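You operate a simulated robot arm through the tools that you are given. There is no shell and no other tool.

Carry out the task below with a simulated robot arm. There is one attempt and no reset: what you move stays moved.

## Task
Measure the brake on the gauge and sort it by its width.
Fine: under the lid with the number on the display; slide the jaw open again and shut the lid.

It is judged by the outcome, as a careful person would: the job done as asked, and still so three seconds after it is handed in. It fails if anything else is knocked over, pushed out of place, dropped, spilled or broken. Lids that push on must go on centred and level and be pressed home; caps that screw on are set level and turned clockwise until they are tight.

## Robot
A 7-joint arm with a two-finger gripper, fixed in place. Base frame: the origin is at the foot of the arm, x ahead of it, y to its left, z up; the work surface is at about z = 0. Lengths are in m, angles in rad, forces in N, time in s.
With the tool pointing down near the work surface it reaches from about 0.26 to 0.6 m from the base axis. Its first joint turns from -2.496 to 2.496 rad. Payload 1.08 kg.
Tool frame: the origin (TCP) lies between the finger pads and is the grasp point; the fingertips stand 0.016 m ahead of it; z points along the fingers, y is the line along which they close. The gripper opens to 0.088 m. The gripper's body begins 0.058 m behind the TCP.
Orientation is that of the tool frame in the base frame, as a unit quaternion [x, y, z, w]. With the fingers straight down and closing along the base's y, the tool's x points along the base's -x, its y along +y and its z along -z.

## Interface
- The arm moves only by the tool step_arm. Its argument "targets" is a list of rows, each a list of 7 numbers: the turn, a rotation vector about the tool's x, y, z in units of 5 degrees (1.0 is 5 degrees), then the shift along the tool's x, y, z in units of 20 mm (1.0 is 20 mm), then the finger opening in m, from 0 to 0.088. In form: [[wx, wy, wz, tx, ty, tz, gripper], ...]. A call has 1 to 20 rows; each row shifts and turns the commanded pose from where the row before left it, along the tool's axes as they then stand. A call with a number of a shift or a turn outside -1 to 1 is refused whole. A row lasts 0.2 s, in which the tool goes at most 0.05 m and 0.15 rad; a call with a longer step from one row to the next is refused whole, and so is a gripper value outside its range. Where a pose cannot be reached the arm comes as near as it can. A force on the tool above 60 N (or 10 N above the force at the start of the call, whichever is more), or a blocked arm, ends the call early, and 0.2 s more pass. Each finger halts on what it meets, pressing with about 20 N; the grip force reading is that of the motor and also rises with nothing between the fingers. The clock runs only during rows and for 0.2 s after the last one: add rows that do not move to give the fingers time. It gives the time, the measured TCP pose, the force on the tool (base axes), the opening and the grip force at its end, in the units of the frame above (readings bear some noise), with the torque about the TCP (base axes, N m) and any sound that the robot's microphone picked up.
- Cameras (640 x 400 px; columns grow to the right, rows downward): "scene" is fixed at [0.0501, -0.65, 0.7694]; the picture's right is [0.86, -0.51, 0.00], its down [-0.30, -0.51, -0.81] and it looks along [0.41, 0.70, -0.59] (base axes); focal length 315 px, centre (320, 200). "wrist" rides on the gripper at [0.082, -0.008, -0.092] in the tool frame; the picture's right is [0.10, 0.99, 0.00], its down [-0.70, 0.07, -0.71] and it looks along [-0.71, 0.07, 0.71] (tool axes); focal length 256 px, centre (320, 200). There is no depth. A picture from a camera that has moved, and an enlarged one, comes with that camera's place and axes in the base frame and with its lens.
- snapshot(camera): a new picture of that camera. No time passes.
- inspect(camera, box): a new picture of the part [left, top, right, bottom] of that camera's present view, enlarged. No time passes.
- close_job(): hands the job in; it is judged then, once.

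Places have to be worked out from the pictures, the camera data and where the tool is seen. Open the gripper and draw the arm clear of the work before you hand the job in, unless the task says otherwise.

The tools are called after "Call:" as name(argument=value, ...) on one line, values as JSON. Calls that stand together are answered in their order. step_arm: Moves the arm, as the interface text tells. Its arguments: {"type":"object","properties":{"targets":{"type":"array"}},"required":["targets"]} The other tools are called the same way: snapshot (camera) takes a picture; inspect (camera, box) takes an enlarged picture of a part of a camera's view; close_job () hands the job in.

At the start:

```text
time: 0.0
ee_pos: [0.5086, 0.0619, 0.2836]
orientation: [0.0, 1.0, 0.0, 0.0]
contact_force: [0.3, -0.1, -0.4]
moment: [-0.01, -0.01, 0.0]
opening: 0.088
gripper_force: 0.0
```

scene: 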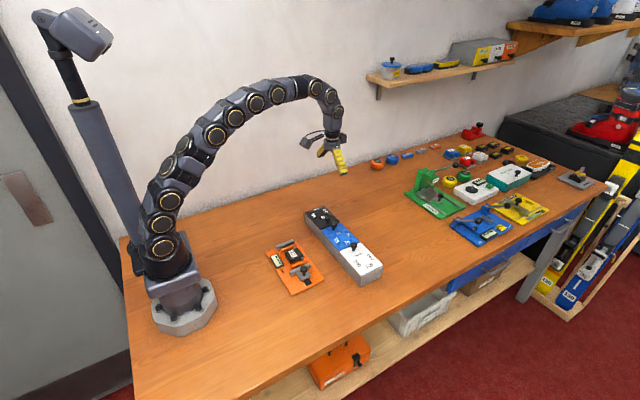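
wrist: 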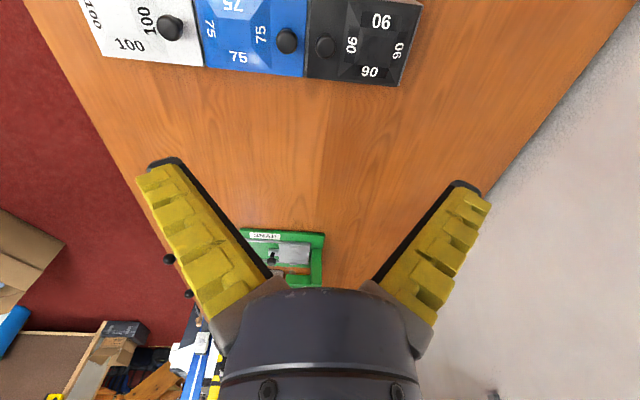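

I'll look closely at the gauge and the boxes in the scene camera first.

Call:
inspect(camera="scene", box=[250, 190, 400, 300])

Call:
inspect(camera="scene", box=[360, 110, 620, 260])

Call:
inspect(camera="wrist", box=[60, 0, 460, 120])

```text
3.64 times, centred on (325, 245) of scene
camera zoom: at [0.0501, -0.65, 0.7694], right [0.86, -0.51, 0.0], down [-0.3, -0.51, -0.81], along [0.41, 0.7, -0.59], focal length 1146 px, centre (302, 36)
```

zoom: 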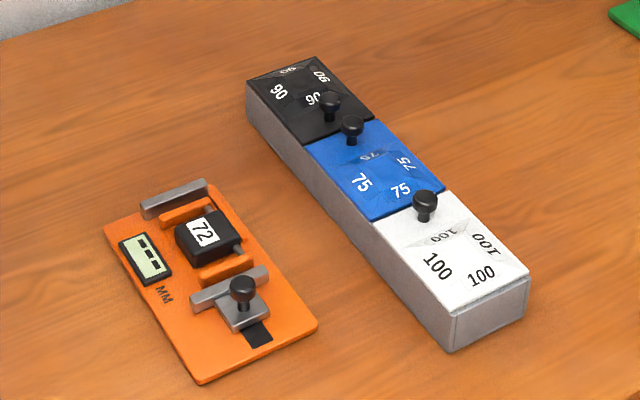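

```text
2.46 times, centred on (490, 185) of scene
camera zoom: at [0.0501, -0.65, 0.7694], right [0.86, -0.51, 0.0], down [-0.3, -0.51, -0.81], along [0.41, 0.7, -0.59], focal length 776 px, centre (-98, 237)
```

zoom: 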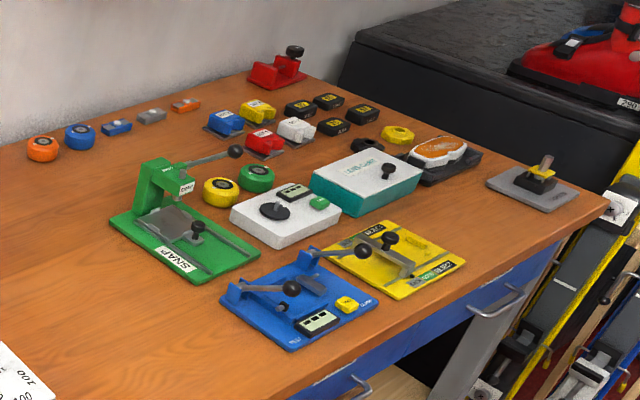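

```text
1.60 times, centred on (260, 60) of wrist
camera zoom: at [0.4266, 0.052, 0.3769], right [-0.1, 0.99, 0.0], down [0.7, 0.07, 0.71], along [0.71, 0.07, -0.71], focal length 410 px, centre (416, 424)
```

zoom: 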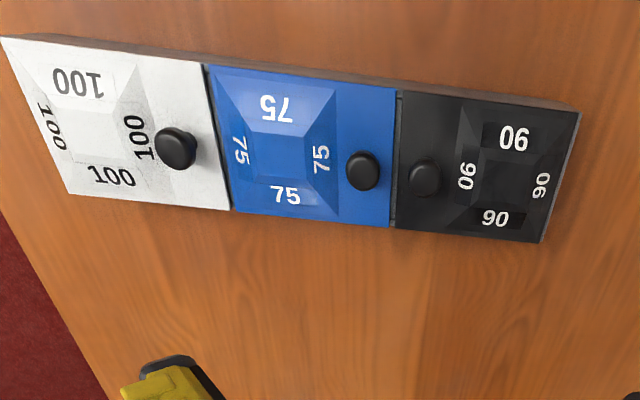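

The gauge lies around x 0.27–0.38, y −0.11–0.09, with the brake near (0.34, 0.005) and the boxes beyond it. I'll move the wrist camera back to get a view of both.

Call:
step_arm(targets=[[0, 0, 0, 1, -0.4, 0, 0.088], [0, 0, 0, 1, -0.4, 0, 0.088], [0, 0, 0, 1, -0.4, 0, 0.088], [0, 0, 0, 1, -0.4, 0, 0.088], [0, 0, 0, 1, -0.4, 0, 0.088], [0, 0, 0, 1, -0.4, 0, 0.088], [0, 0, 0, 1, -0.4, 0, 0.088], [0, 0, 0, 1, -0.3, 0, 0.088], [0, 0, 0, 1, 0, 0, 0.088], [0, 0, 0, 0, 0, 0, 0.088]])

Call:
snapshot(camera="wrist")

Call:
snapshot(camera="scene")

```text
time: 2.2
ee_pos: [0.325, -0.0015, 0.285]
orientation: [0.001, 1.0, 0.0, 0.0]
contact_force: [-0.5, 0.5, -0.4]
moment: [-0.01, 0.03, -0.02]
opening: 0.0881
gripper_force: 0.0
```

```text
taken
camera wrist: at [0.2427, -0.0104, 0.3778], right [-0.1, 0.99, 0.0], down [0.7, 0.07, 0.71], along [0.71, 0.07, -0.71], focal length 256 px, centre (320, 200)
```

wrist: 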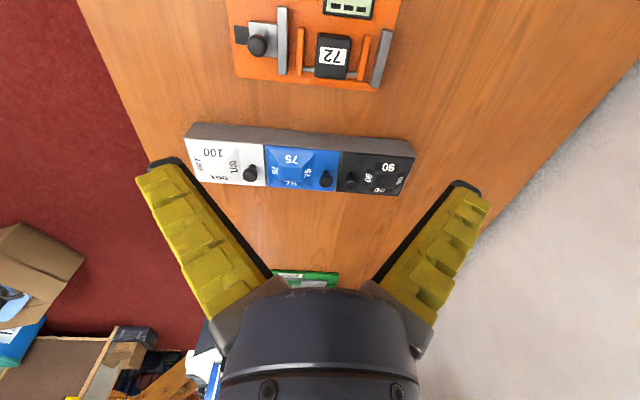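

```text
taken
```

scene: 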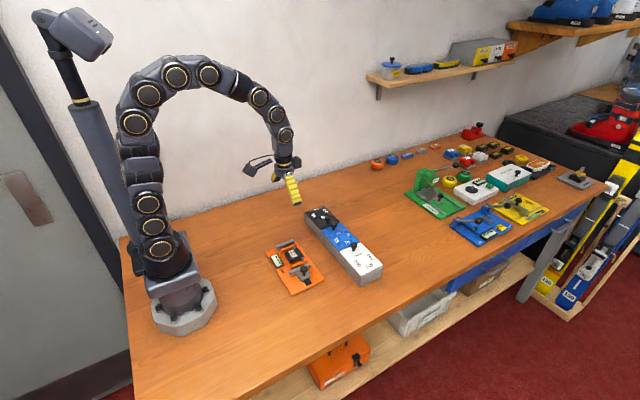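

I'll enlarge the gauge and the boxes in this wrist view.

Call:
inspect(camera="wrist", box=[220, 0, 410, 100])

Call:
inspect(camera="wrist", box=[170, 100, 430, 210])

Call:
inspect(camera="scene", box=[260, 230, 330, 300])

Call:
inspect(camera="scene", box=[300, 200, 390, 290])

```text
3.37 times, centred on (315, 50) of wrist
camera zoom: at [0.2427, -0.0104, 0.3778], right [-0.1, 0.99, 0.0], down [0.7, 0.07, 0.71], along [0.71, 0.07, -0.71], focal length 862 px, centre (337, 705)
```

zoom: 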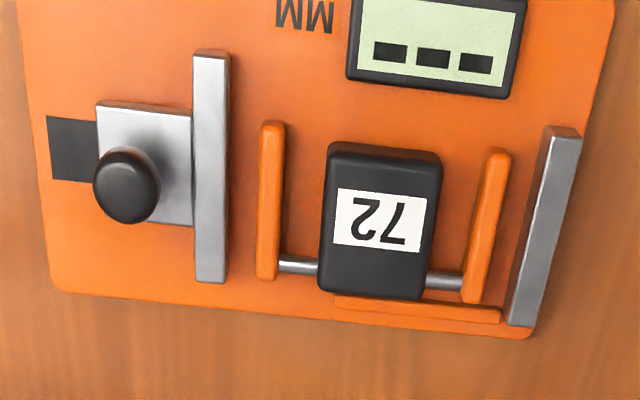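

```text
2.46 times, centred on (300, 155) of wrist
camera zoom: at [0.2427, -0.0104, 0.3778], right [-0.1, 0.99, 0.0], down [0.7, 0.07, 0.71], along [0.71, 0.07, -0.71], focal length 630 px, centre (369, 311)
```

zoom: 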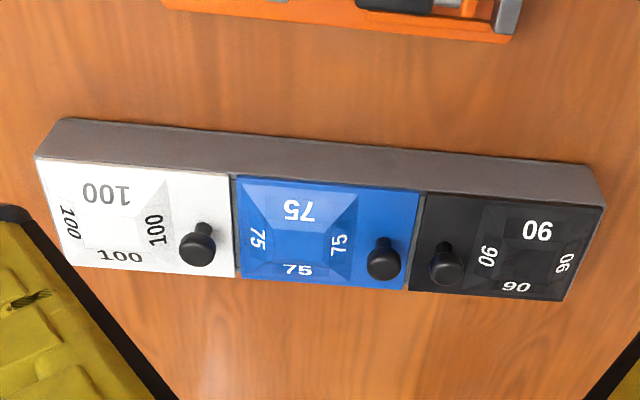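

```text
5.71 times, centred on (295, 265) of scene
camera zoom: at [0.0501, -0.65, 0.7694], right [0.86, -0.51, 0.0], down [-0.3, -0.51, -0.81], along [0.41, 0.7, -0.59], focal length 1800 px, centre (463, -171)
```

zoom: 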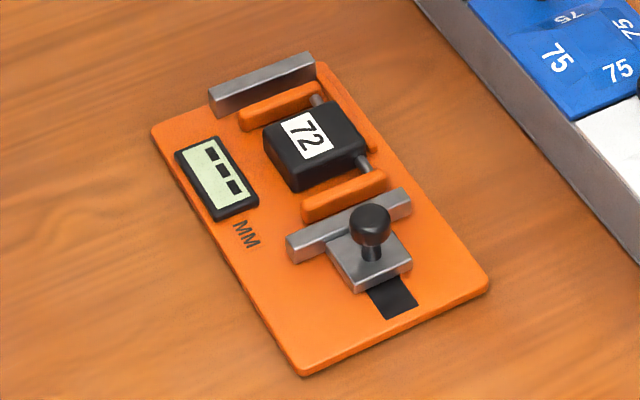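

```text
4.44 times, centred on (345, 245) of scene
camera zoom: at [0.0501, -0.65, 0.7694], right [0.86, -0.51, 0.0], down [-0.3, -0.51, -0.81], along [0.41, 0.7, -0.59], focal length 1400 px, centre (209, 0)
```

zoom: 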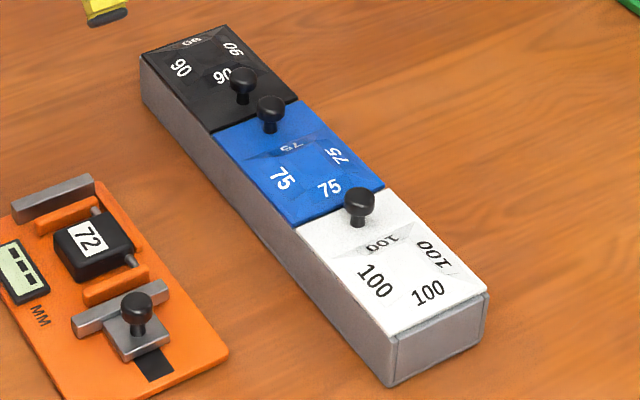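

The brake (orange arms, black body marked 72) lies in the gauge; the jaw knob is at about (0.332, −0.072, top z≈0.05), and the display shows dashes. I'll go above the knob and check alignment before going down.

Call:
step_arm(targets=[[0, 0, 0, -0.05, -0.5, 1, 0.06], [0, 0, 0, -0.05, -0.5, 1, 0.06], [0, 0, 0, -0.05, -0.5, 1, 0.06], [0, 0, 0, -0.05, -0.5, 1, 0.05], [0, 0, 0, -0.05, -0.5, 1, 0.05], [0, 0, 0, -0.05, -0.5, 1, 0.05], [0, 0, 0, -0.05, -0.5, 1, 0.05], [0, 0, 0, 0, 0, 1, 0.05], [0, 0, 0, 0, 0, 0.7, 0.05], [0, 0, 0, 0, 0, 0, 0.05]])

Call:
snapshot(camera="wrist")

Call:
inspect(camera="scene", box=[250, 190, 350, 300])

```text
time: 4.4
ee_pos: [0.3375, -0.0711, 0.1081]
orientation: [0.0, 1.0, 0.0, -0.001]
contact_force: [-0.8, -0.5, 0.8]
moment: [0.01, -0.02, -0.01]
opening: 0.0547
gripper_force: 3.9
```

```text
taken
camera wrist: at [0.2551, -0.081, 0.2008], right [-0.1, 0.99, 0.0], down [0.7, 0.07, 0.71], along [0.71, 0.07, -0.7], focal length 256 px, centre (320, 200)
```

wrist: 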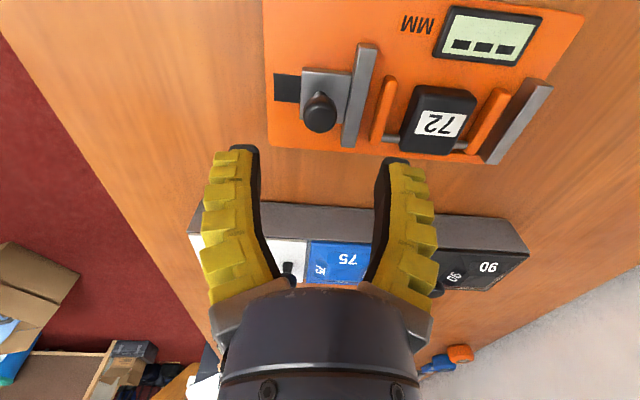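

```text
3.64 times, centred on (300, 245) of scene
camera zoom: at [0.0501, -0.65, 0.7694], right [0.86, -0.51, 0.0], down [-0.3, -0.51, -0.81], along [0.41, 0.7, -0.59], focal length 1146 px, centre (393, 36)
```

zoom: 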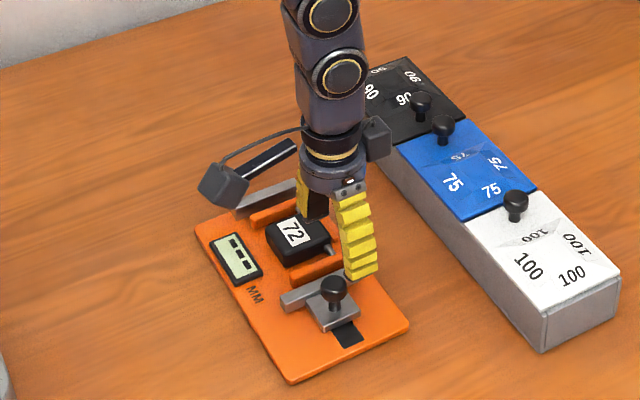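

The knob sits at about (0.330, −0.073), slightly back from the tool. I'll correct and go down part of the way.

Call:
step_arm(targets=[[0, 0, 0, 0.3, -0.1, 0.6, 0.05], [0, 0, 0, 0, 0, 0.6, 0.05], [0, 0, 0, 0, 0, 0.6, 0.05], [0, 0, 0, 0, 0, 0.6, 0.05], [0, 0, 0, 0, 0, 0, 0.05]])

Call:
snapshot(camera="wrist")

Call:
inspect(camera="scene", box=[250, 220, 350, 300])

```text
time: 5.6
ee_pos: [0.3292, -0.0726, 0.06]
orientation: [-0.001, 1.0, 0.0, 0.0]
contact_force: [-0.6, 0.3, 0.0]
moment: [0.03, -0.04, 0.0]
opening: 0.0544
gripper_force: 3.7
```

```text
taken
camera wrist: at [0.2479, -0.0816, 0.1527], right [-0.1, 0.99, 0.0], down [0.7, 0.07, 0.71], along [0.71, 0.07, -0.7], focal length 256 px, centre (320, 200)
```

wrist: 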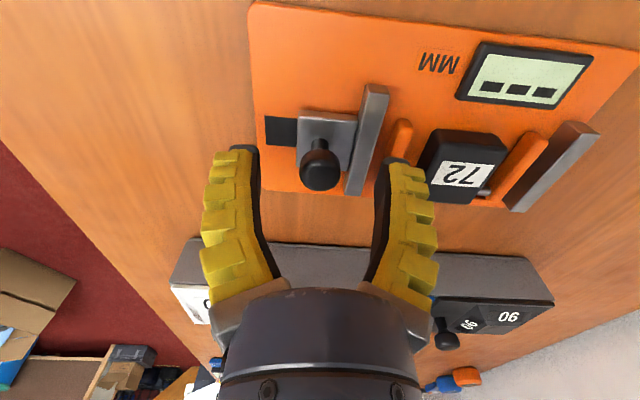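

```text
5.00 times, centred on (300, 260) of scene
camera zoom: at [0.0501, -0.65, 0.7694], right [0.86, -0.51, 0.0], down [-0.3, -0.51, -0.81], along [0.41, 0.7, -0.59], focal length 1575 px, centre (420, -100)
```

zoom: 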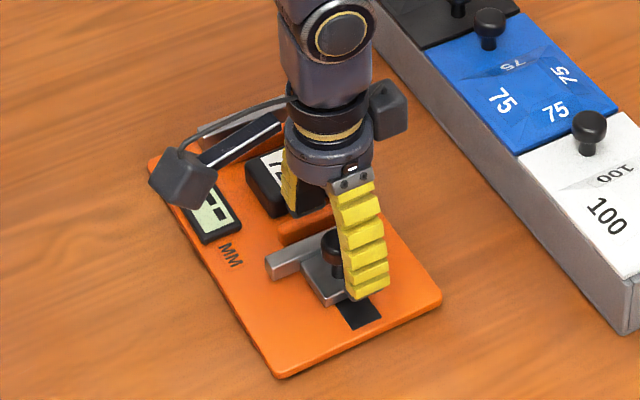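

The knob is centred between the fingertips. I'll go down another 9 mm and close on it.

Call:
step_arm(targets=[[0, 0, 0, 0, -0.03, 0.25, 0.036], [0, 0, 0, 0, 0, 0.2, 0.036], [0, 0, 0, 0, 0, 0, 0.02], [0, 0, 0, 0, 0, 0, 0.01], [0, 0, 0, 0, 0, 0, 0.01], [0, 0, 0, 0, 0, 0, 0.01]])

Call:
snapshot(camera="wrist")

```text
time: 7.0
ee_pos: [0.3302, -0.0737, 0.0529]
orientation: [0.0, 1.0, 0.001, 0.001]
contact_force: [2.8, 13.9, 13.6]
moment: [0.2, -0.19, 0.04]
opening: 0.0133
gripper_force: 20.5
```

```text
taken
camera wrist: at [0.2482, -0.0822, 0.1442], right [-0.1, 0.99, 0.0], down [0.7, 0.07, 0.71], along [0.71, 0.07, -0.7], focal length 256 px, centre (320, 200)
```

wrist: 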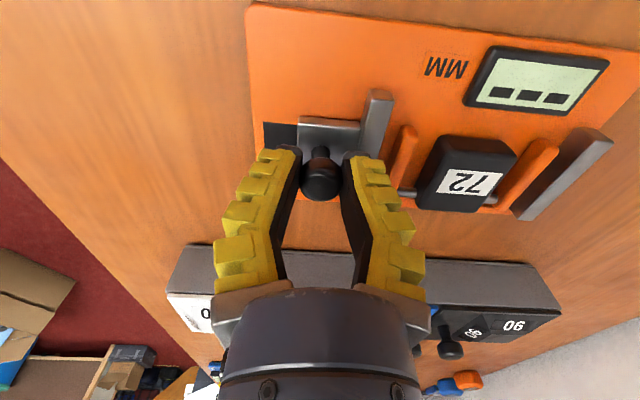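

The fingers hold the knob, though there is 14 N up and sideways. I'll ease up 2 mm, then slide +y slowly.

Call:
step_arm(targets=[[0, 0, 0, 0, 0, -0.1, 0.005], [0, 0, 0, 0, 0, 0, 0.005], [0, 0, 0, 0, 0.1, 0, 0.005], [0, 0, 0, 0, 0.1, 0, 0.005], [0, 0, 0, 0, 0.1, 0, 0.005], [0, 0, 0, 0, 0, 0, 0.005]])

Call:
snapshot(camera="wrist")

```text
time: 8.4
ee_pos: [0.3288, -0.0687, 0.0543]
orientation: [0.001, 1.0, 0.0, 0.0]
contact_force: [3.5, -0.5, 5.6]
moment: [-0.05, -0.02, 0.01]
opening: 0.0071
gripper_force: 20.1
```

```text
taken
camera wrist: at [0.247, -0.0772, 0.1473], right [-0.1, 0.99, 0.0], down [0.7, 0.07, 0.71], along [0.71, 0.07, -0.71], focal length 256 px, centre (320, 200)
```

wrist: 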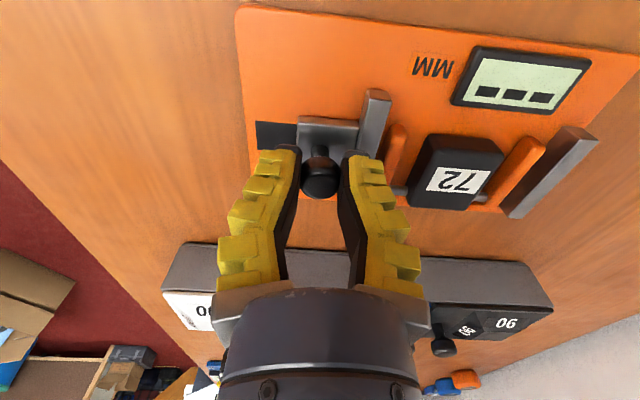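

The jaw follows the tool toward the brake. I'll continue sliding +y slowly.

Call:
step_arm(targets=[[0, 0, 0, 0, 0.1, 0, 0.005], [0, 0, 0, 0, 0.1, 0, 0.005], [0, 0, 0, 0, 0.1, 0, 0.005], [0, 0, 0, 0, 0.1, 0, 0.005], [0, 0, 0, 0, 0.1, 0, 0.005], [0, 0, 0, 0, 0, 0, 0.005]])

Call:
snapshot(camera="wrist")

```text
time: 9.8
ee_pos: [0.3291, -0.0571, 0.0561]
orientation: [0.0, 1.0, 0.001, 0.0]
contact_force: [-4.2, -2.2, 6.9]
moment: [-0.05, -0.16, -0.03]
opening: 0.0067
gripper_force: 20.1
```

```text
taken
camera wrist: at [0.2468, -0.0663, 0.1486], right [-0.1, 0.99, 0.0], down [0.7, 0.07, 0.71], along [0.7, 0.07, -0.71], focal length 256 px, centre (320, 200)
```

wrist: 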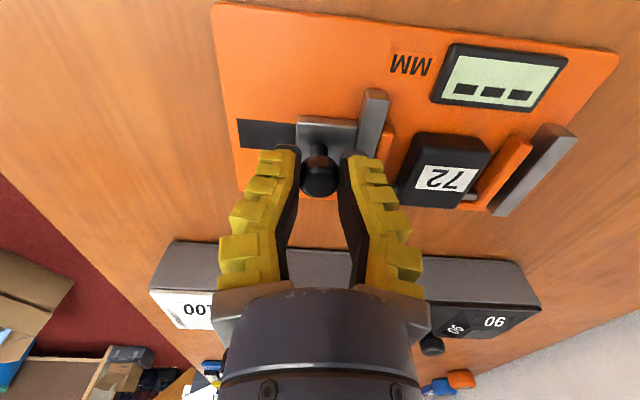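

The jaw is about to reach the brake's near arm. I'll continue in small steps and watch the y force.

Call:
step_arm(targets=[[0, 0, 0, 0, 0.1, 0, 0.005], [0, 0, 0, 0, 0.1, 0, 0.005], [0, 0, 0, 0, 0.1, 0, 0.005], [0, 0, 0, 0, 0.1, 0, 0.005], [0, 0, 0, 0, 0, 0, 0.005]])

Call:
snapshot(camera="wrist")

```text
time: 11.0
ee_pos: [0.3294, -0.0494, 0.0557]
orientation: [0.0, 1.0, 0.001, -0.001]
contact_force: [-10.2, -5.1, 10.4]
moment: [-0.09, 0.0, -0.03]
opening: 0.0084
gripper_force: 20.5
```

```text
taken
camera wrist: at [0.247, -0.0592, 0.1483], right [-0.1, 0.99, 0.0], down [0.7, 0.07, 0.71], along [0.7, 0.07, -0.71], focal length 256 px, centre (320, 200)
```

wrist: 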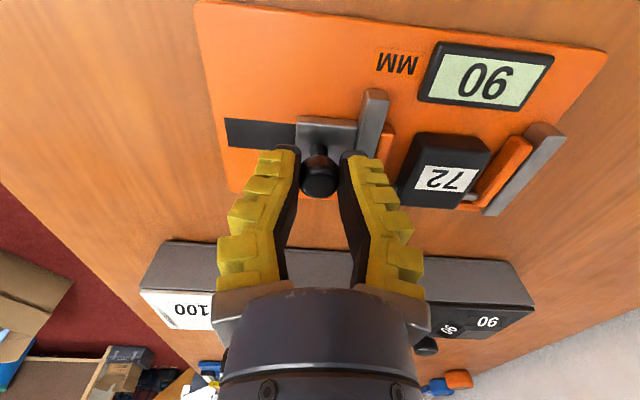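

The display now shows a number; I'll enlarge it to read it with the right orientation, from both cameras.

Call:
inspect(camera="wrist", box=[360, 20, 600, 220])

Call:
inspect(camera="scene", box=[255, 235, 335, 295])

```text
2.00 times, centred on (480, 120) of wrist
camera zoom: at [0.247, -0.0592, 0.1483], right [-0.1, 0.99, 0.0], down [0.7, 0.07, 0.71], along [0.7, 0.07, -0.71], focal length 512 px, centre (0, 360)
```

zoom: 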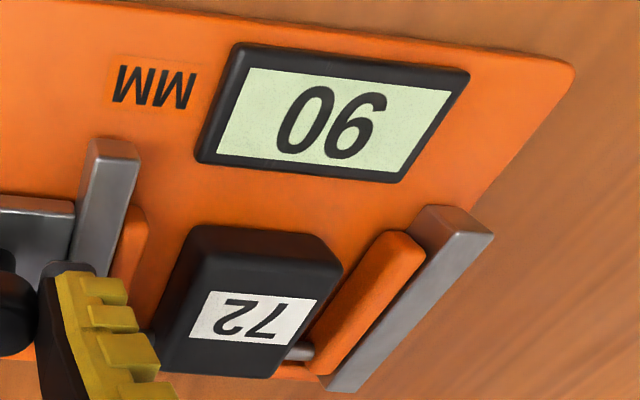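

```text
6.67 times, centred on (295, 265) of scene
camera zoom: at [0.0501, -0.65, 0.7694], right [0.86, -0.51, 0.0], down [-0.3, -0.51, -0.81], along [0.41, 0.7, -0.59], focal length 2100 px, centre (487, -233)
```

zoom: 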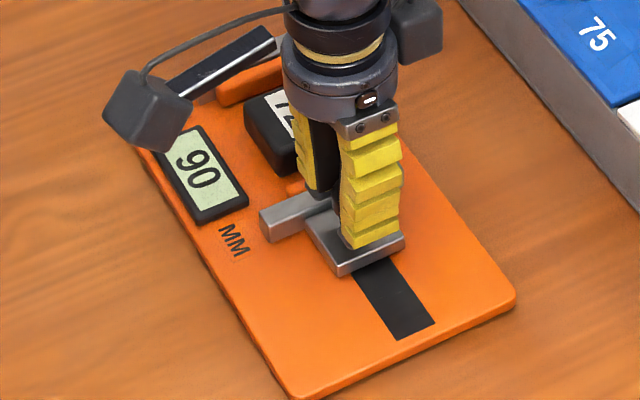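

It reads 90 (the printed 72 doesn't match). I'll press about 1 mm more to confirm the reading is stable with the jaw truly closed on the brake.

Call:
step_arm(targets=[[0, 0, 0, 0, 0.05, 0, 0.005], [0, 0, 0, 0, 0.05, 0, 0.005], [0, 0, 0, 0, 0, 0, 0.005]])

Call:
inspect(camera="wrist", box=[360, 20, 600, 220])

```text
time: 11.8
ee_pos: [0.331, -0.0484, 0.0564]
orientation: [0.001, 1.0, -0.001, 0.001]
contact_force: [-1.8, -27.6, 5.6]
moment: [-0.33, -0.25, -0.15]
opening: 0.0089
gripper_force: 19.9
```

```text
2.00 times, centred on (480, 120) of wrist
camera zoom: at [0.2484, -0.0575, 0.1479], right [-0.1, 0.99, 0.0], down [0.7, 0.07, 0.71], along [0.71, 0.07, -0.7], focal length 512 px, centre (0, 360)
```

zoom: 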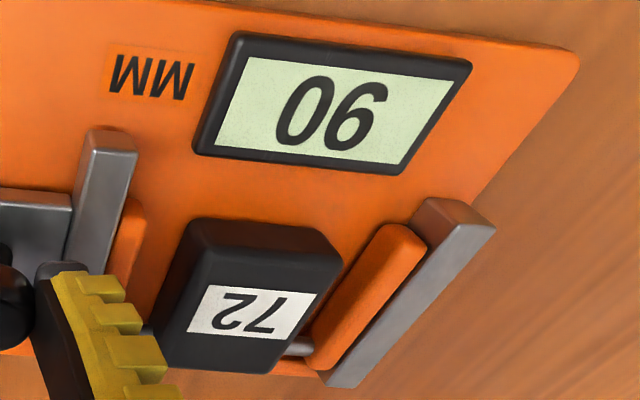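

Squeezed at 28 N it still reads 90, so it goes under the black 90 lid. Now I'll slide the jaw back open, slightly past where it started.

Call:
step_arm(targets=[[0, 0, 0, 0, -0.1, 0, 0.005], [0, 0, 0, 0, -0.15, 0, 0.005], [0, 0, 0, 0, -0.15, 0, 0.005], [0, 0, 0, 0, -0.15, 0, 0.005], [0, 0, 0, 0, -0.15, 0, 0.005], [0, 0, 0, 0, -0.15, 0, 0.005], [0, 0, 0, 0, -0.15, 0, 0.005], [0, 0, 0, 0, -0.15, 0, 0.005], [0, 0, 0, 0, -0.15, 0, 0.005], [0, 0, 0, 0, -0.15, 0, 0.005], [0, 0, 0, 0, -0.15, 0, 0.005], [0, 0, 0, 0, 0, 0, 0.005]])

Call:
snapshot(camera="wrist")

```text
time: 14.4
ee_pos: [0.3251, -0.0777, 0.0543]
orientation: [0.0, 1.0, 0.001, -0.006]
contact_force: [-7.1, 22.5, 3.8]
moment: [0.25, 0.33, 0.32]
opening: 0.0217
gripper_force: 15.4
```

```text
taken
camera wrist: at [0.2443, -0.088, 0.1478], right [-0.1, 0.99, 0.0], down [0.71, 0.07, 0.7], along [0.7, 0.08, -0.71], focal length 256 px, centre (320, 200)
```

wrist: 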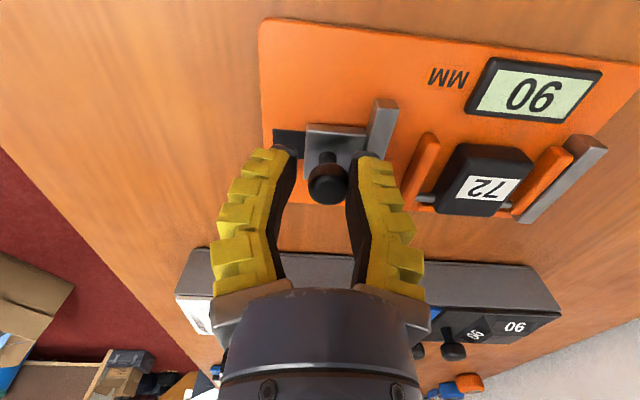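

The jaw is at its stop (22 N back force, looks as it was at the start), and the display holds 90. I'll relieve the push, open the fingers modestly and rise.

Call:
step_arm(targets=[[0, 0, 0, 0, 0.2, 0, 0.02], [0, 0, 0, 0, 0, 0, 0.03], [0, 0, 0, 0, 0, 0, 0.036], [0, 0, 0, 0, 0, -0.5, 0.036], [0, 0, 0, 0, 0, -1, 0.036], [0, 0, 0, 0, 0, -1, 0.036], [0, 0, 0, 0, 0, -1, 0.036], [0, 0, 0, 0, 0.5, -1, 0.06], [0, 0, 0, 0, 0.5, -1, 0.08], [0, 0, 0, 0, 0.5, -1, 0.08], [0, 0, 0, 0, 0, 0, 0.08]])

Call:
snapshot(camera="wrist")

Call:
inspect(camera="scene", box=[250, 200, 400, 300])

```text
time: 16.8
ee_pos: [0.3287, -0.0432, 0.1844]
orientation: [0.0, 1.0, -0.001, -0.001]
contact_force: [1.0, -1.2, -1.0]
moment: [0.0, -0.03, 0.01]
opening: 0.0813
gripper_force: 1.2
```

```text
taken
camera wrist: at [0.2463, -0.0535, 0.2768], right [-0.1, 0.99, 0.0], down [0.7, 0.07, 0.71], along [0.7, 0.07, -0.71], focal length 256 px, centre (320, 200)
```

wrist: 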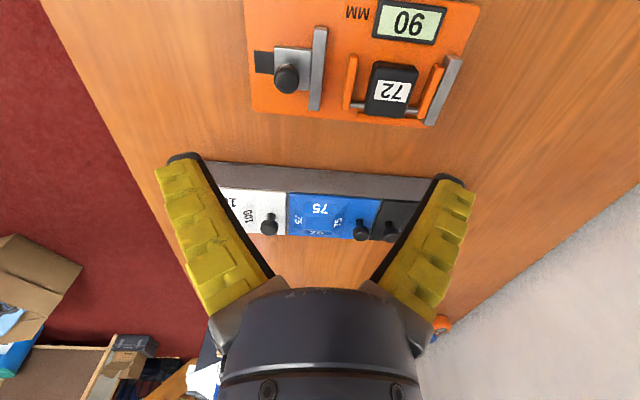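

```text
4.00 times, centred on (325, 250) of scene
camera zoom: at [0.0501, -0.65, 0.7694], right [0.86, -0.51, 0.0], down [-0.3, -0.51, -0.81], along [0.41, 0.7, -0.59], focal length 1260 px, centre (300, 0)
```

zoom: 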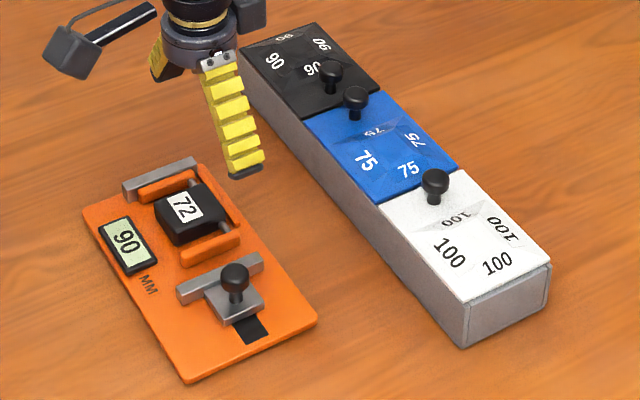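

Jaw open, brake standing between the jaws. Next is the black lid: its knob is at about (0.50, 0.067), opposite a likely hinge at the +y end. I'll turn the tool 90° so the fingers close along x with the camera on the −y side.

Call:
step_arm(targets=[[0, 0, -1, 0, 0, 0, 0.07], [0, 0, -1, 0, 0, 0, 0.06], [0, 0, -1, 0, 0, 0, 0.05], [0, 0, -1, 0, 0, 0, 0.045], [0, 0, -1, 0, 0, 0, 0.045], [0, 0, -1, 0, 0, 0, 0.045], [0, 0, -1, 0, 0, 0, 0.045], [0, 0, -1, 0, 0, 0, 0.045], [0, 0, -1, 0, 0, 0, 0.045], [0, 0, -1, 0, 0, 0, 0.045], [0, 0, -1, 0, 0, 0, 0.045], [0, 0, -1, 0, 0, 0, 0.045], [0, 0, -1, 0, 0, 0, 0.045], [0, 0, -1, 0, 0, 0, 0.045], [0, 0, -1, 0, 0, 0, 0.045], [0, 0, -1, 0, 0, 0, 0.045], [0, 0, -1, 0, 0, 0, 0.045], [0, 0, -1, 0, 0, 0, 0.045], [0, 0, 0, 0, 0, 0, 0.045]])

Call:
step_arm(targets=[[0, 0, 0, -0.6, -1, 0.1, 0.045], [0, 0, 0, -0.6, -1, 0.1, 0.045], [0, 0, 0, -0.6, -1, 0.1, 0.045], [0, 0, 0, -0.6, -1, 0.1, 0.045], [0, 0, 0, -0.6, -1, 0.1, 0.045], [0, 0, 0, -0.6, -1, 0.1, 0.045], [0, 0, 0, -0.6, -1, 0.1, 0.045], [0, 0, 0, -0.6, -1, 0.1, 0.045], [0, 0, 0, -0.7, -0.55, 0.1, 0.045], [0, 0, 0, 0, 0, 0, 0.045]])

Call:
snapshot(camera="wrist")

Call:
snapshot(camera="scene")

```text
time: 20.8
ee_pos: [0.3304, -0.0443, 0.1868]
orientation: [0.708, -0.706, 0.0, 0.0]
contact_force: [0.1, -0.5, 0.1]
moment: [0.01, -0.01, 0.01]
opening: 0.0494
gripper_force: 3.8
```

```text
time: 23.0
ee_pos: [0.5007, 0.0667, 0.1669]
orientation: [0.707, -0.707, 0.0, 0.0]
contact_force: [0.2, -0.6, -0.4]
moment: [0.01, -0.03, -0.03]
opening: 0.0498
gripper_force: 3.0
```

```text
taken
camera wrist: at [0.509, -0.0169, 0.2593], right [-0.99, -0.1, 0.0], down [-0.07, 0.7, 0.71], along [-0.07, 0.71, -0.7], focal length 256 px, centre (320, 200)
```

wrist: 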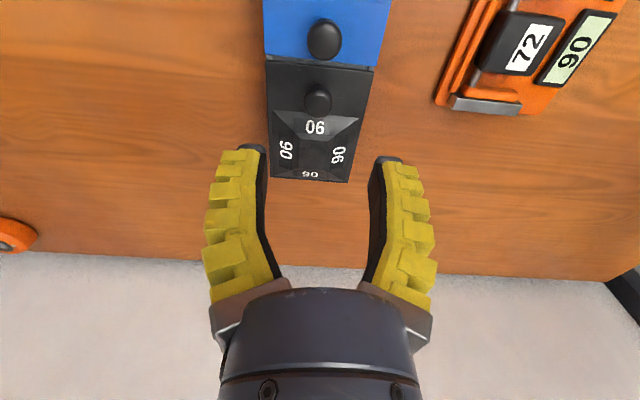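

```text
taken
```

scene: 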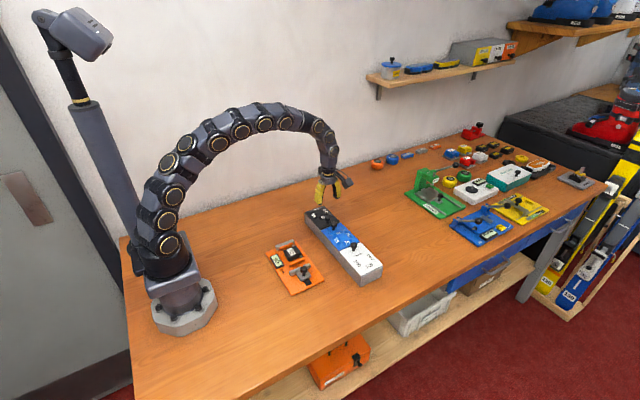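

I'll refine the knob's position with enlarged views.

Call:
inspect(camera="wrist", box=[240, 0, 400, 190])

Call:
inspect(camera="scene", box=[290, 190, 370, 250])

```text
2.11 times, centred on (320, 95) of wrist
camera zoom: at [0.509, -0.0169, 0.2593], right [-0.99, -0.1, 0.0], down [-0.07, 0.7, 0.71], along [-0.07, 0.71, -0.7], focal length 539 px, centre (320, 421)
```

zoom: 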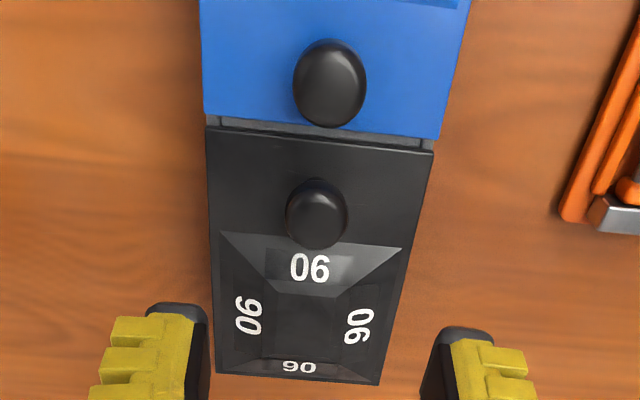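

```text
6.67 times, centred on (330, 220) of scene
camera zoom: at [0.0501, -0.65, 0.7694], right [0.86, -0.51, 0.0], down [-0.3, -0.51, -0.81], along [0.41, 0.7, -0.59], focal length 2100 px, centre (253, 67)
```

zoom: 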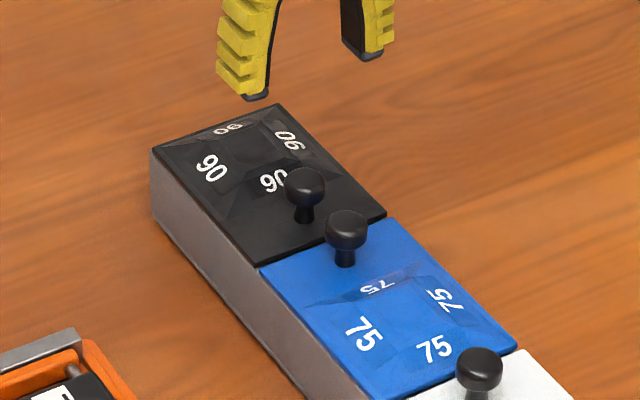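

The knob head is at about (0.501, 0.066, 0.077), directly under the tool. I'll go down with the fingers around it and grip.

Call:
step_arm(targets=[[0, 0, 0, 0, 0, 1, 0.045], [0, 0, 0, 0, 0, 1, 0.045], [0, 0, 0, 0, 0, 1, 0.045], [0, 0, 0, 0, 0, 0.8, 0.045], [0, 0, 0, 0, 0, 0.6, 0.045], [0, 0, 0, 0, 0, 0, 0.03], [0, 0, 0, 0, 0, 0, 0.015], [0, 0, 0, 0, 0, 0, 0.005], [0, 0, 0, 0, 0, 0, 0.005]])

Call:
snapshot(camera="wrist")

Call:
inspect(camera="scene", box=[290, 180, 370, 250])

```text
time: 25.0
ee_pos: [0.5028, 0.0656, 0.0799]
orientation: [0.707, -0.707, 0.001, 0.0]
contact_force: [-1.2, 0.0, 4.4]
moment: [0.29, 0.03, 0.0]
opening: 0.0158
gripper_force: 19.7
```

```text
taken
camera wrist: at [0.5101, -0.0177, 0.1717], right [-0.99, -0.1, 0.0], down [-0.07, 0.7, 0.71], along [-0.07, 0.71, -0.7], focal length 256 px, centre (320, 200)
```

wrist: 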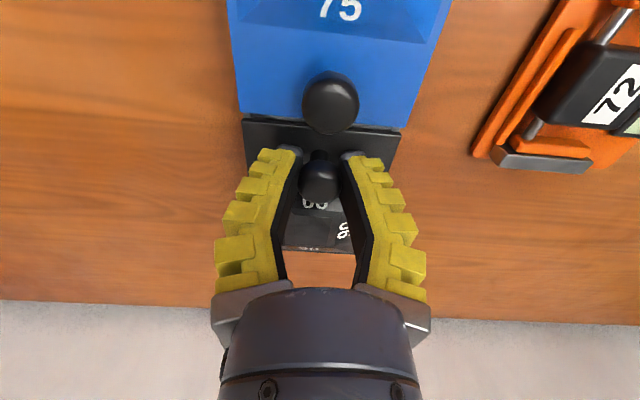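

```text
5.71 times, centred on (330, 215) of scene
camera zoom: at [0.0501, -0.65, 0.7694], right [0.86, -0.51, 0.0], down [-0.3, -0.51, -0.81], along [0.41, 0.7, -0.59], focal length 1800 px, centre (263, 114)
```

zoom: 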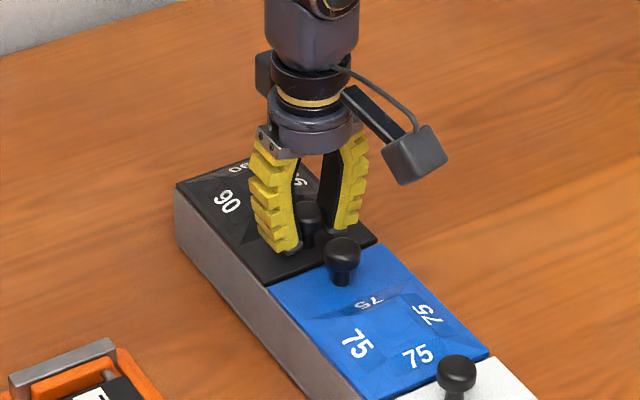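

Knob gripped. I'll lift about 10 mm as a test to see how the lid moves.

Call:
step_arm(targets=[[0, 0, 0, 0, 0, -0.15, 0.005], [0, 0, 0, 0, 0, -0.15, 0.005], [0, 0, 0, 0, 0, -0.2, 0.005], [0, 0, 0, 0, 0, 0, 0.005]])

Call:
snapshot(camera="wrist")

Call:
inspect(camera="scene", box=[290, 180, 370, 250])

```text
time: 26.0
ee_pos: [0.5024, 0.0641, 0.0902]
orientation: [-0.707, 0.708, -0.002, 0.002]
contact_force: [-0.4, 2.4, 3.9]
moment: [0.47, 0.0, 0.03]
opening: 0.0075
gripper_force: 20.1
```

```text
taken
camera wrist: at [0.5097, -0.0186, 0.1832], right [-0.99, -0.1, 0.0], down [-0.07, 0.7, 0.71], along [-0.07, 0.71, -0.7], focal length 256 px, centre (320, 200)
```

wrist: 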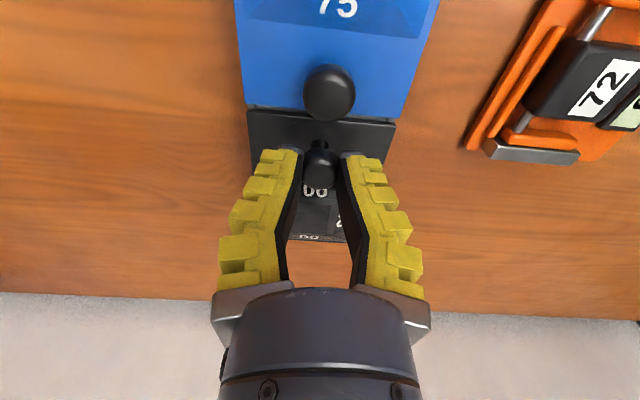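

```text
5.71 times, centred on (330, 215) of scene
camera zoom: at [0.0501, -0.65, 0.7694], right [0.86, -0.51, 0.0], down [-0.3, -0.51, -0.81], along [0.41, 0.7, -0.59], focal length 1800 px, centre (263, 114)
```

zoom: 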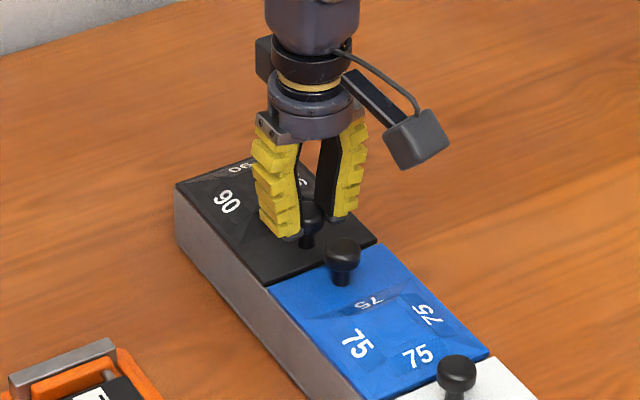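

I'll look closer to tell whether the lid tilted or the fingers slid on the knob.

Call:
inspect(camera="wrist", box=[230, 60, 410, 260])

Call:
inspect(camera="scene", box=[310, 195, 360, 235])

```text
2.00 times, centred on (320, 160) of wrist
camera zoom: at [0.5097, -0.0186, 0.1832], right [-0.99, -0.1, 0.0], down [-0.07, 0.7, 0.71], along [-0.07, 0.71, -0.7], focal length 512 px, centre (320, 280)
```

zoom: 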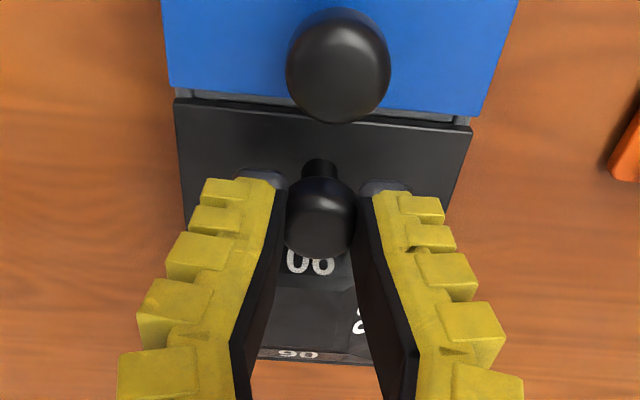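

```text
10.00 times, centred on (335, 215) of scene
camera zoom: at [0.0501, -0.65, 0.7694], right [0.86, -0.51, 0.0], down [-0.3, -0.51, -0.81], along [0.41, 0.7, -0.59], focal length 3150 px, centre (170, 50)
```

zoom: 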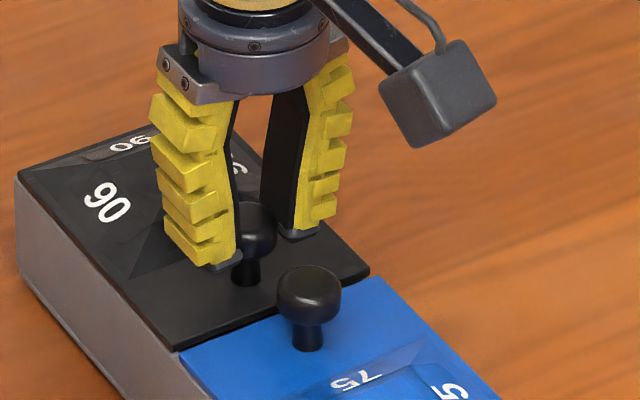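

The lid has not lifted: the fingers held only the dome and slid up. I'll open, go lower so the tips sit below the knob head, and grip again.

Call:
step_arm(targets=[[0, 0, 0, 0, 0, 0, 0.03], [0, 0, 0, 0, -0.1, 0, 0.045], [0, 0, 0, 0, 0, 0.4, 0.045], [0, 0, 0, 0, 0, 0.4, 0.045], [0, 0, 0, 0, 0, 0.1, 0.045], [0, 0, 0, 0, 0, 0.1, 0.045], [0, 0, 0, 0, 0, 0, 0.045]])

Call:
inspect(camera="wrist", box=[230, 60, 410, 260])

Call:
inspect(camera="scene", box=[310, 195, 360, 235])

```text
time: 27.6
ee_pos: [0.5029, 0.0652, 0.0704]
orientation: [-0.707, 0.707, -0.001, 0.001]
contact_force: [-2.1, -0.3, 18.2]
moment: [0.03, 0.11, -0.03]
opening: 0.0472
gripper_force: 11.5
```

```text
2.00 times, centred on (320, 160) of wrist
camera zoom: at [0.5112, -0.0181, 0.1626], right [-0.99, -0.1, 0.0], down [-0.07, 0.7, 0.71], along [-0.07, 0.71, -0.7], focal length 512 px, centre (320, 280)
```

zoom: 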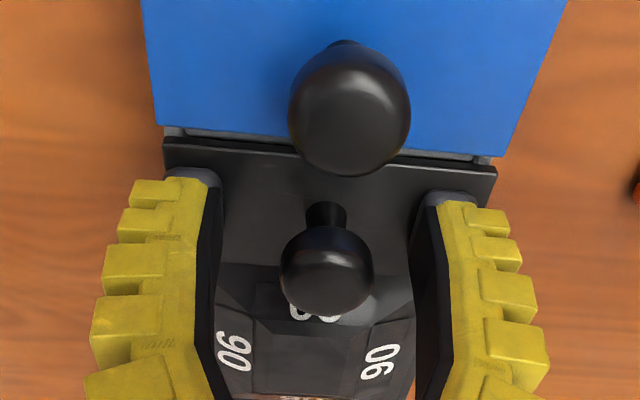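

```text
10.00 times, centred on (335, 215) of scene
camera zoom: at [0.0501, -0.65, 0.7694], right [0.86, -0.51, 0.0], down [-0.3, -0.51, -0.81], along [0.41, 0.7, -0.59], focal length 3150 px, centre (170, 50)
```

zoom: 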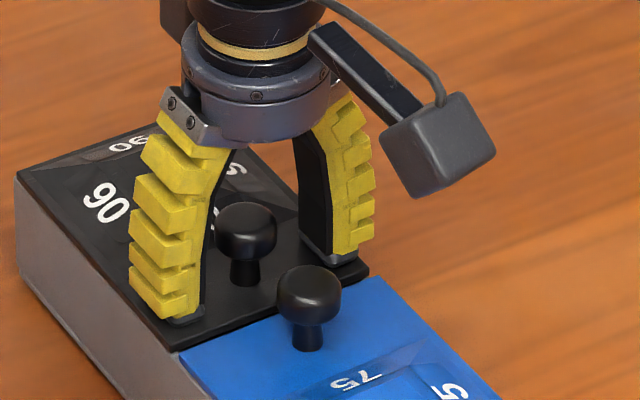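

The tips touch the lid (18 N) and surround the knob's stem. I'll rise 2 mm and close.

Call:
step_arm(targets=[[0, 0, 0, 0, 0, -0.1, 0.045], [0, 0, 0, 0, 0, 0, 0.03], [0, 0, 0, 0, 0, 0, 0.015], [0, 0, 0, 0, 0, 0, 0.0], [0, 0, 0, 0, 0, 0, 0.0], [0, 0, 0, 0, 0, 0, 0.0]])

Call:
inspect(camera="wrist", box=[230, 60, 410, 260])

Call:
inspect(camera="scene", box=[310, 195, 360, 235])

```text
time: 29.0
ee_pos: [0.5023, 0.0645, 0.0699]
orientation: [-0.707, 0.708, 0.001, -0.001]
contact_force: [-12.6, -1.2, 4.0]
moment: [-0.41, -0.05, 0.03]
opening: 0.0146
gripper_force: 20.3
```

```text
2.00 times, centred on (320, 160) of wrist
camera zoom: at [0.5108, -0.0186, 0.1631], right [-0.99, -0.1, 0.0], down [-0.07, 0.7, 0.71], along [-0.08, 0.71, -0.71], focal length 512 px, centre (320, 280)
```

zoom: 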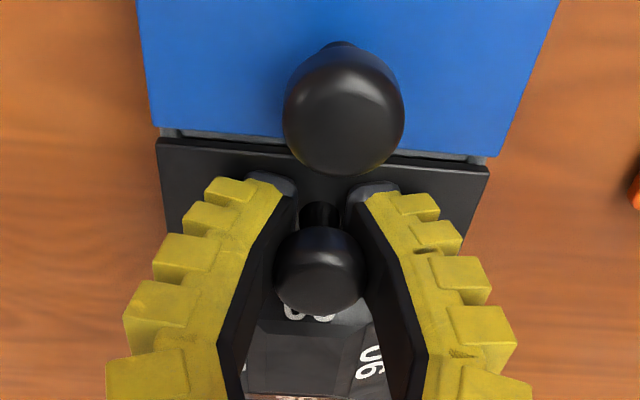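

```text
10.00 times, centred on (335, 215) of scene
camera zoom: at [0.0501, -0.65, 0.7694], right [0.86, -0.51, 0.0], down [-0.3, -0.51, -0.81], along [0.41, 0.7, -0.59], focal length 3150 px, centre (170, 50)
```

zoom: 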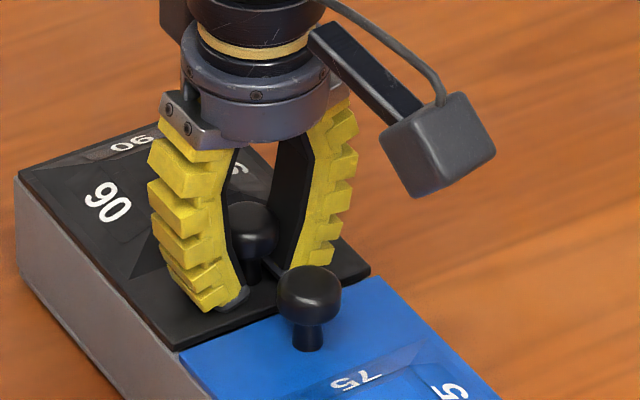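

The fingers now hold around the head's underside. I'll relieve the sideways load by 1 mm and lift again about 10 mm.

Call:
step_arm(targets=[[0, 0, 0, 0, 0.06, 0, 0.0], [0, 0, 0, 0, 0, -0.15, 0.0], [0, 0, 0, 0, 0, -0.15, 0.0], [0, 0, 0, 0, 0, -0.2, 0.0], [0, 0, 0, 0, 0, 0, 0.0]])

Call:
inspect(camera="wrist", box=[230, 60, 410, 260])

Call:
inspect(camera="scene", box=[310, 195, 360, 235])

```text
time: 30.2
ee_pos: [0.5022, 0.067, 0.0819]
orientation: [-0.707, 0.707, 0.001, 0.001]
contact_force: [0.8, 5.7, -11.3]
moment: [0.03, 0.0, -0.01]
opening: 0.0066
gripper_force: 19.6
```

```text
2.00 times, centred on (320, 160) of wrist
camera zoom: at [0.5099, -0.0168, 0.1739], right [-0.99, -0.1, 0.0], down [-0.07, 0.7, 0.71], along [-0.07, 0.71, -0.7], focal length 512 px, centre (320, 280)
```

zoom: 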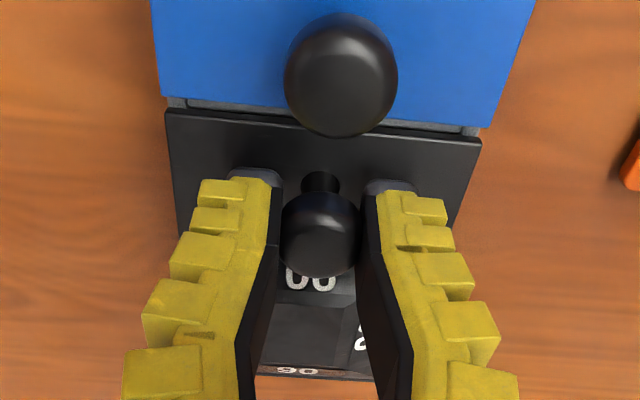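

```text
10.00 times, centred on (335, 215) of scene
camera zoom: at [0.0501, -0.65, 0.7694], right [0.86, -0.51, 0.0], down [-0.3, -0.51, -0.81], along [0.41, 0.7, -0.59], focal length 3150 px, centre (170, 50)
```

zoom: 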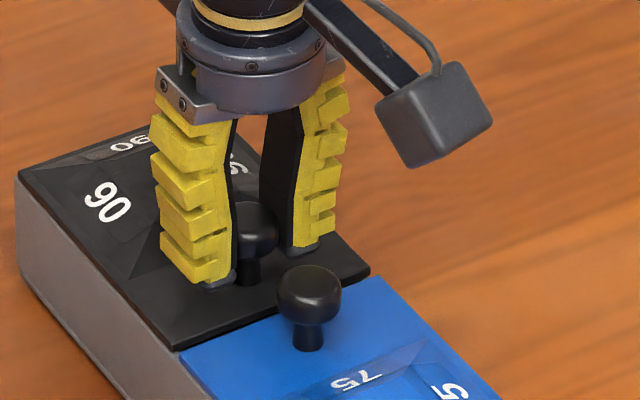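

The tool feels 11 N of pull but the knob hasn't risen, so the lid resists. I'll pull a little further to see whether it pops or the grip slides.

Call:
step_arm(targets=[[0, 0, 0, 0, 0, -0.15, 0.0], [0, 0, 0, 0, 0, 0, 0.0]])

Call:
inspect(camera="wrist", box=[230, 60, 410, 260])

Call:
inspect(camera="scene", box=[310, 195, 360, 235])

```text
time: 30.8
ee_pos: [0.5027, 0.0655, 0.0854]
orientation: [-0.707, 0.708, 0.0, 0.002]
contact_force: [-0.7, 6.3, -5.7]
moment: [0.06, 0.01, -0.02]
opening: 0.0061
gripper_force: 20.1
```

```text
2.00 times, centred on (320, 160) of wrist
camera zoom: at [0.5101, -0.0172, 0.1775], right [-0.99, -0.1, 0.0], down [-0.07, 0.7, 0.71], along [-0.07, 0.71, -0.7], focal length 512 px, centre (320, 280)
```

zoom: 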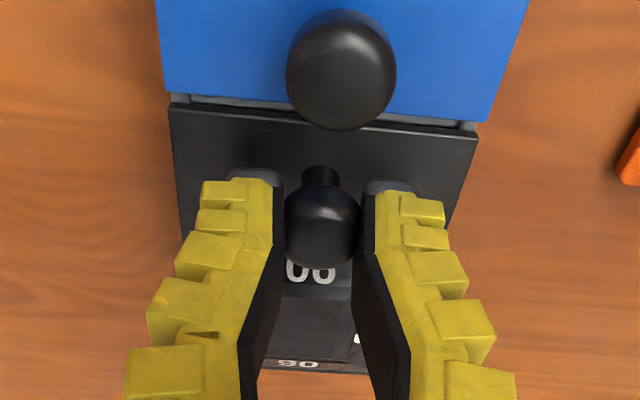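

```text
10.00 times, centred on (335, 215) of scene
camera zoom: at [0.0501, -0.65, 0.7694], right [0.86, -0.51, 0.0], down [-0.3, -0.51, -0.81], along [0.41, 0.7, -0.59], focal length 3150 px, centre (170, 50)
```

zoom: 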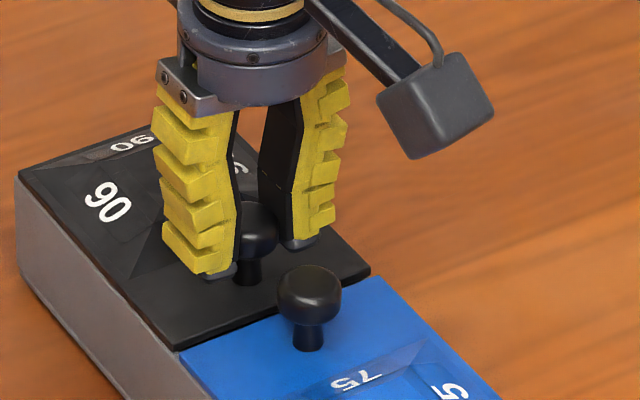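

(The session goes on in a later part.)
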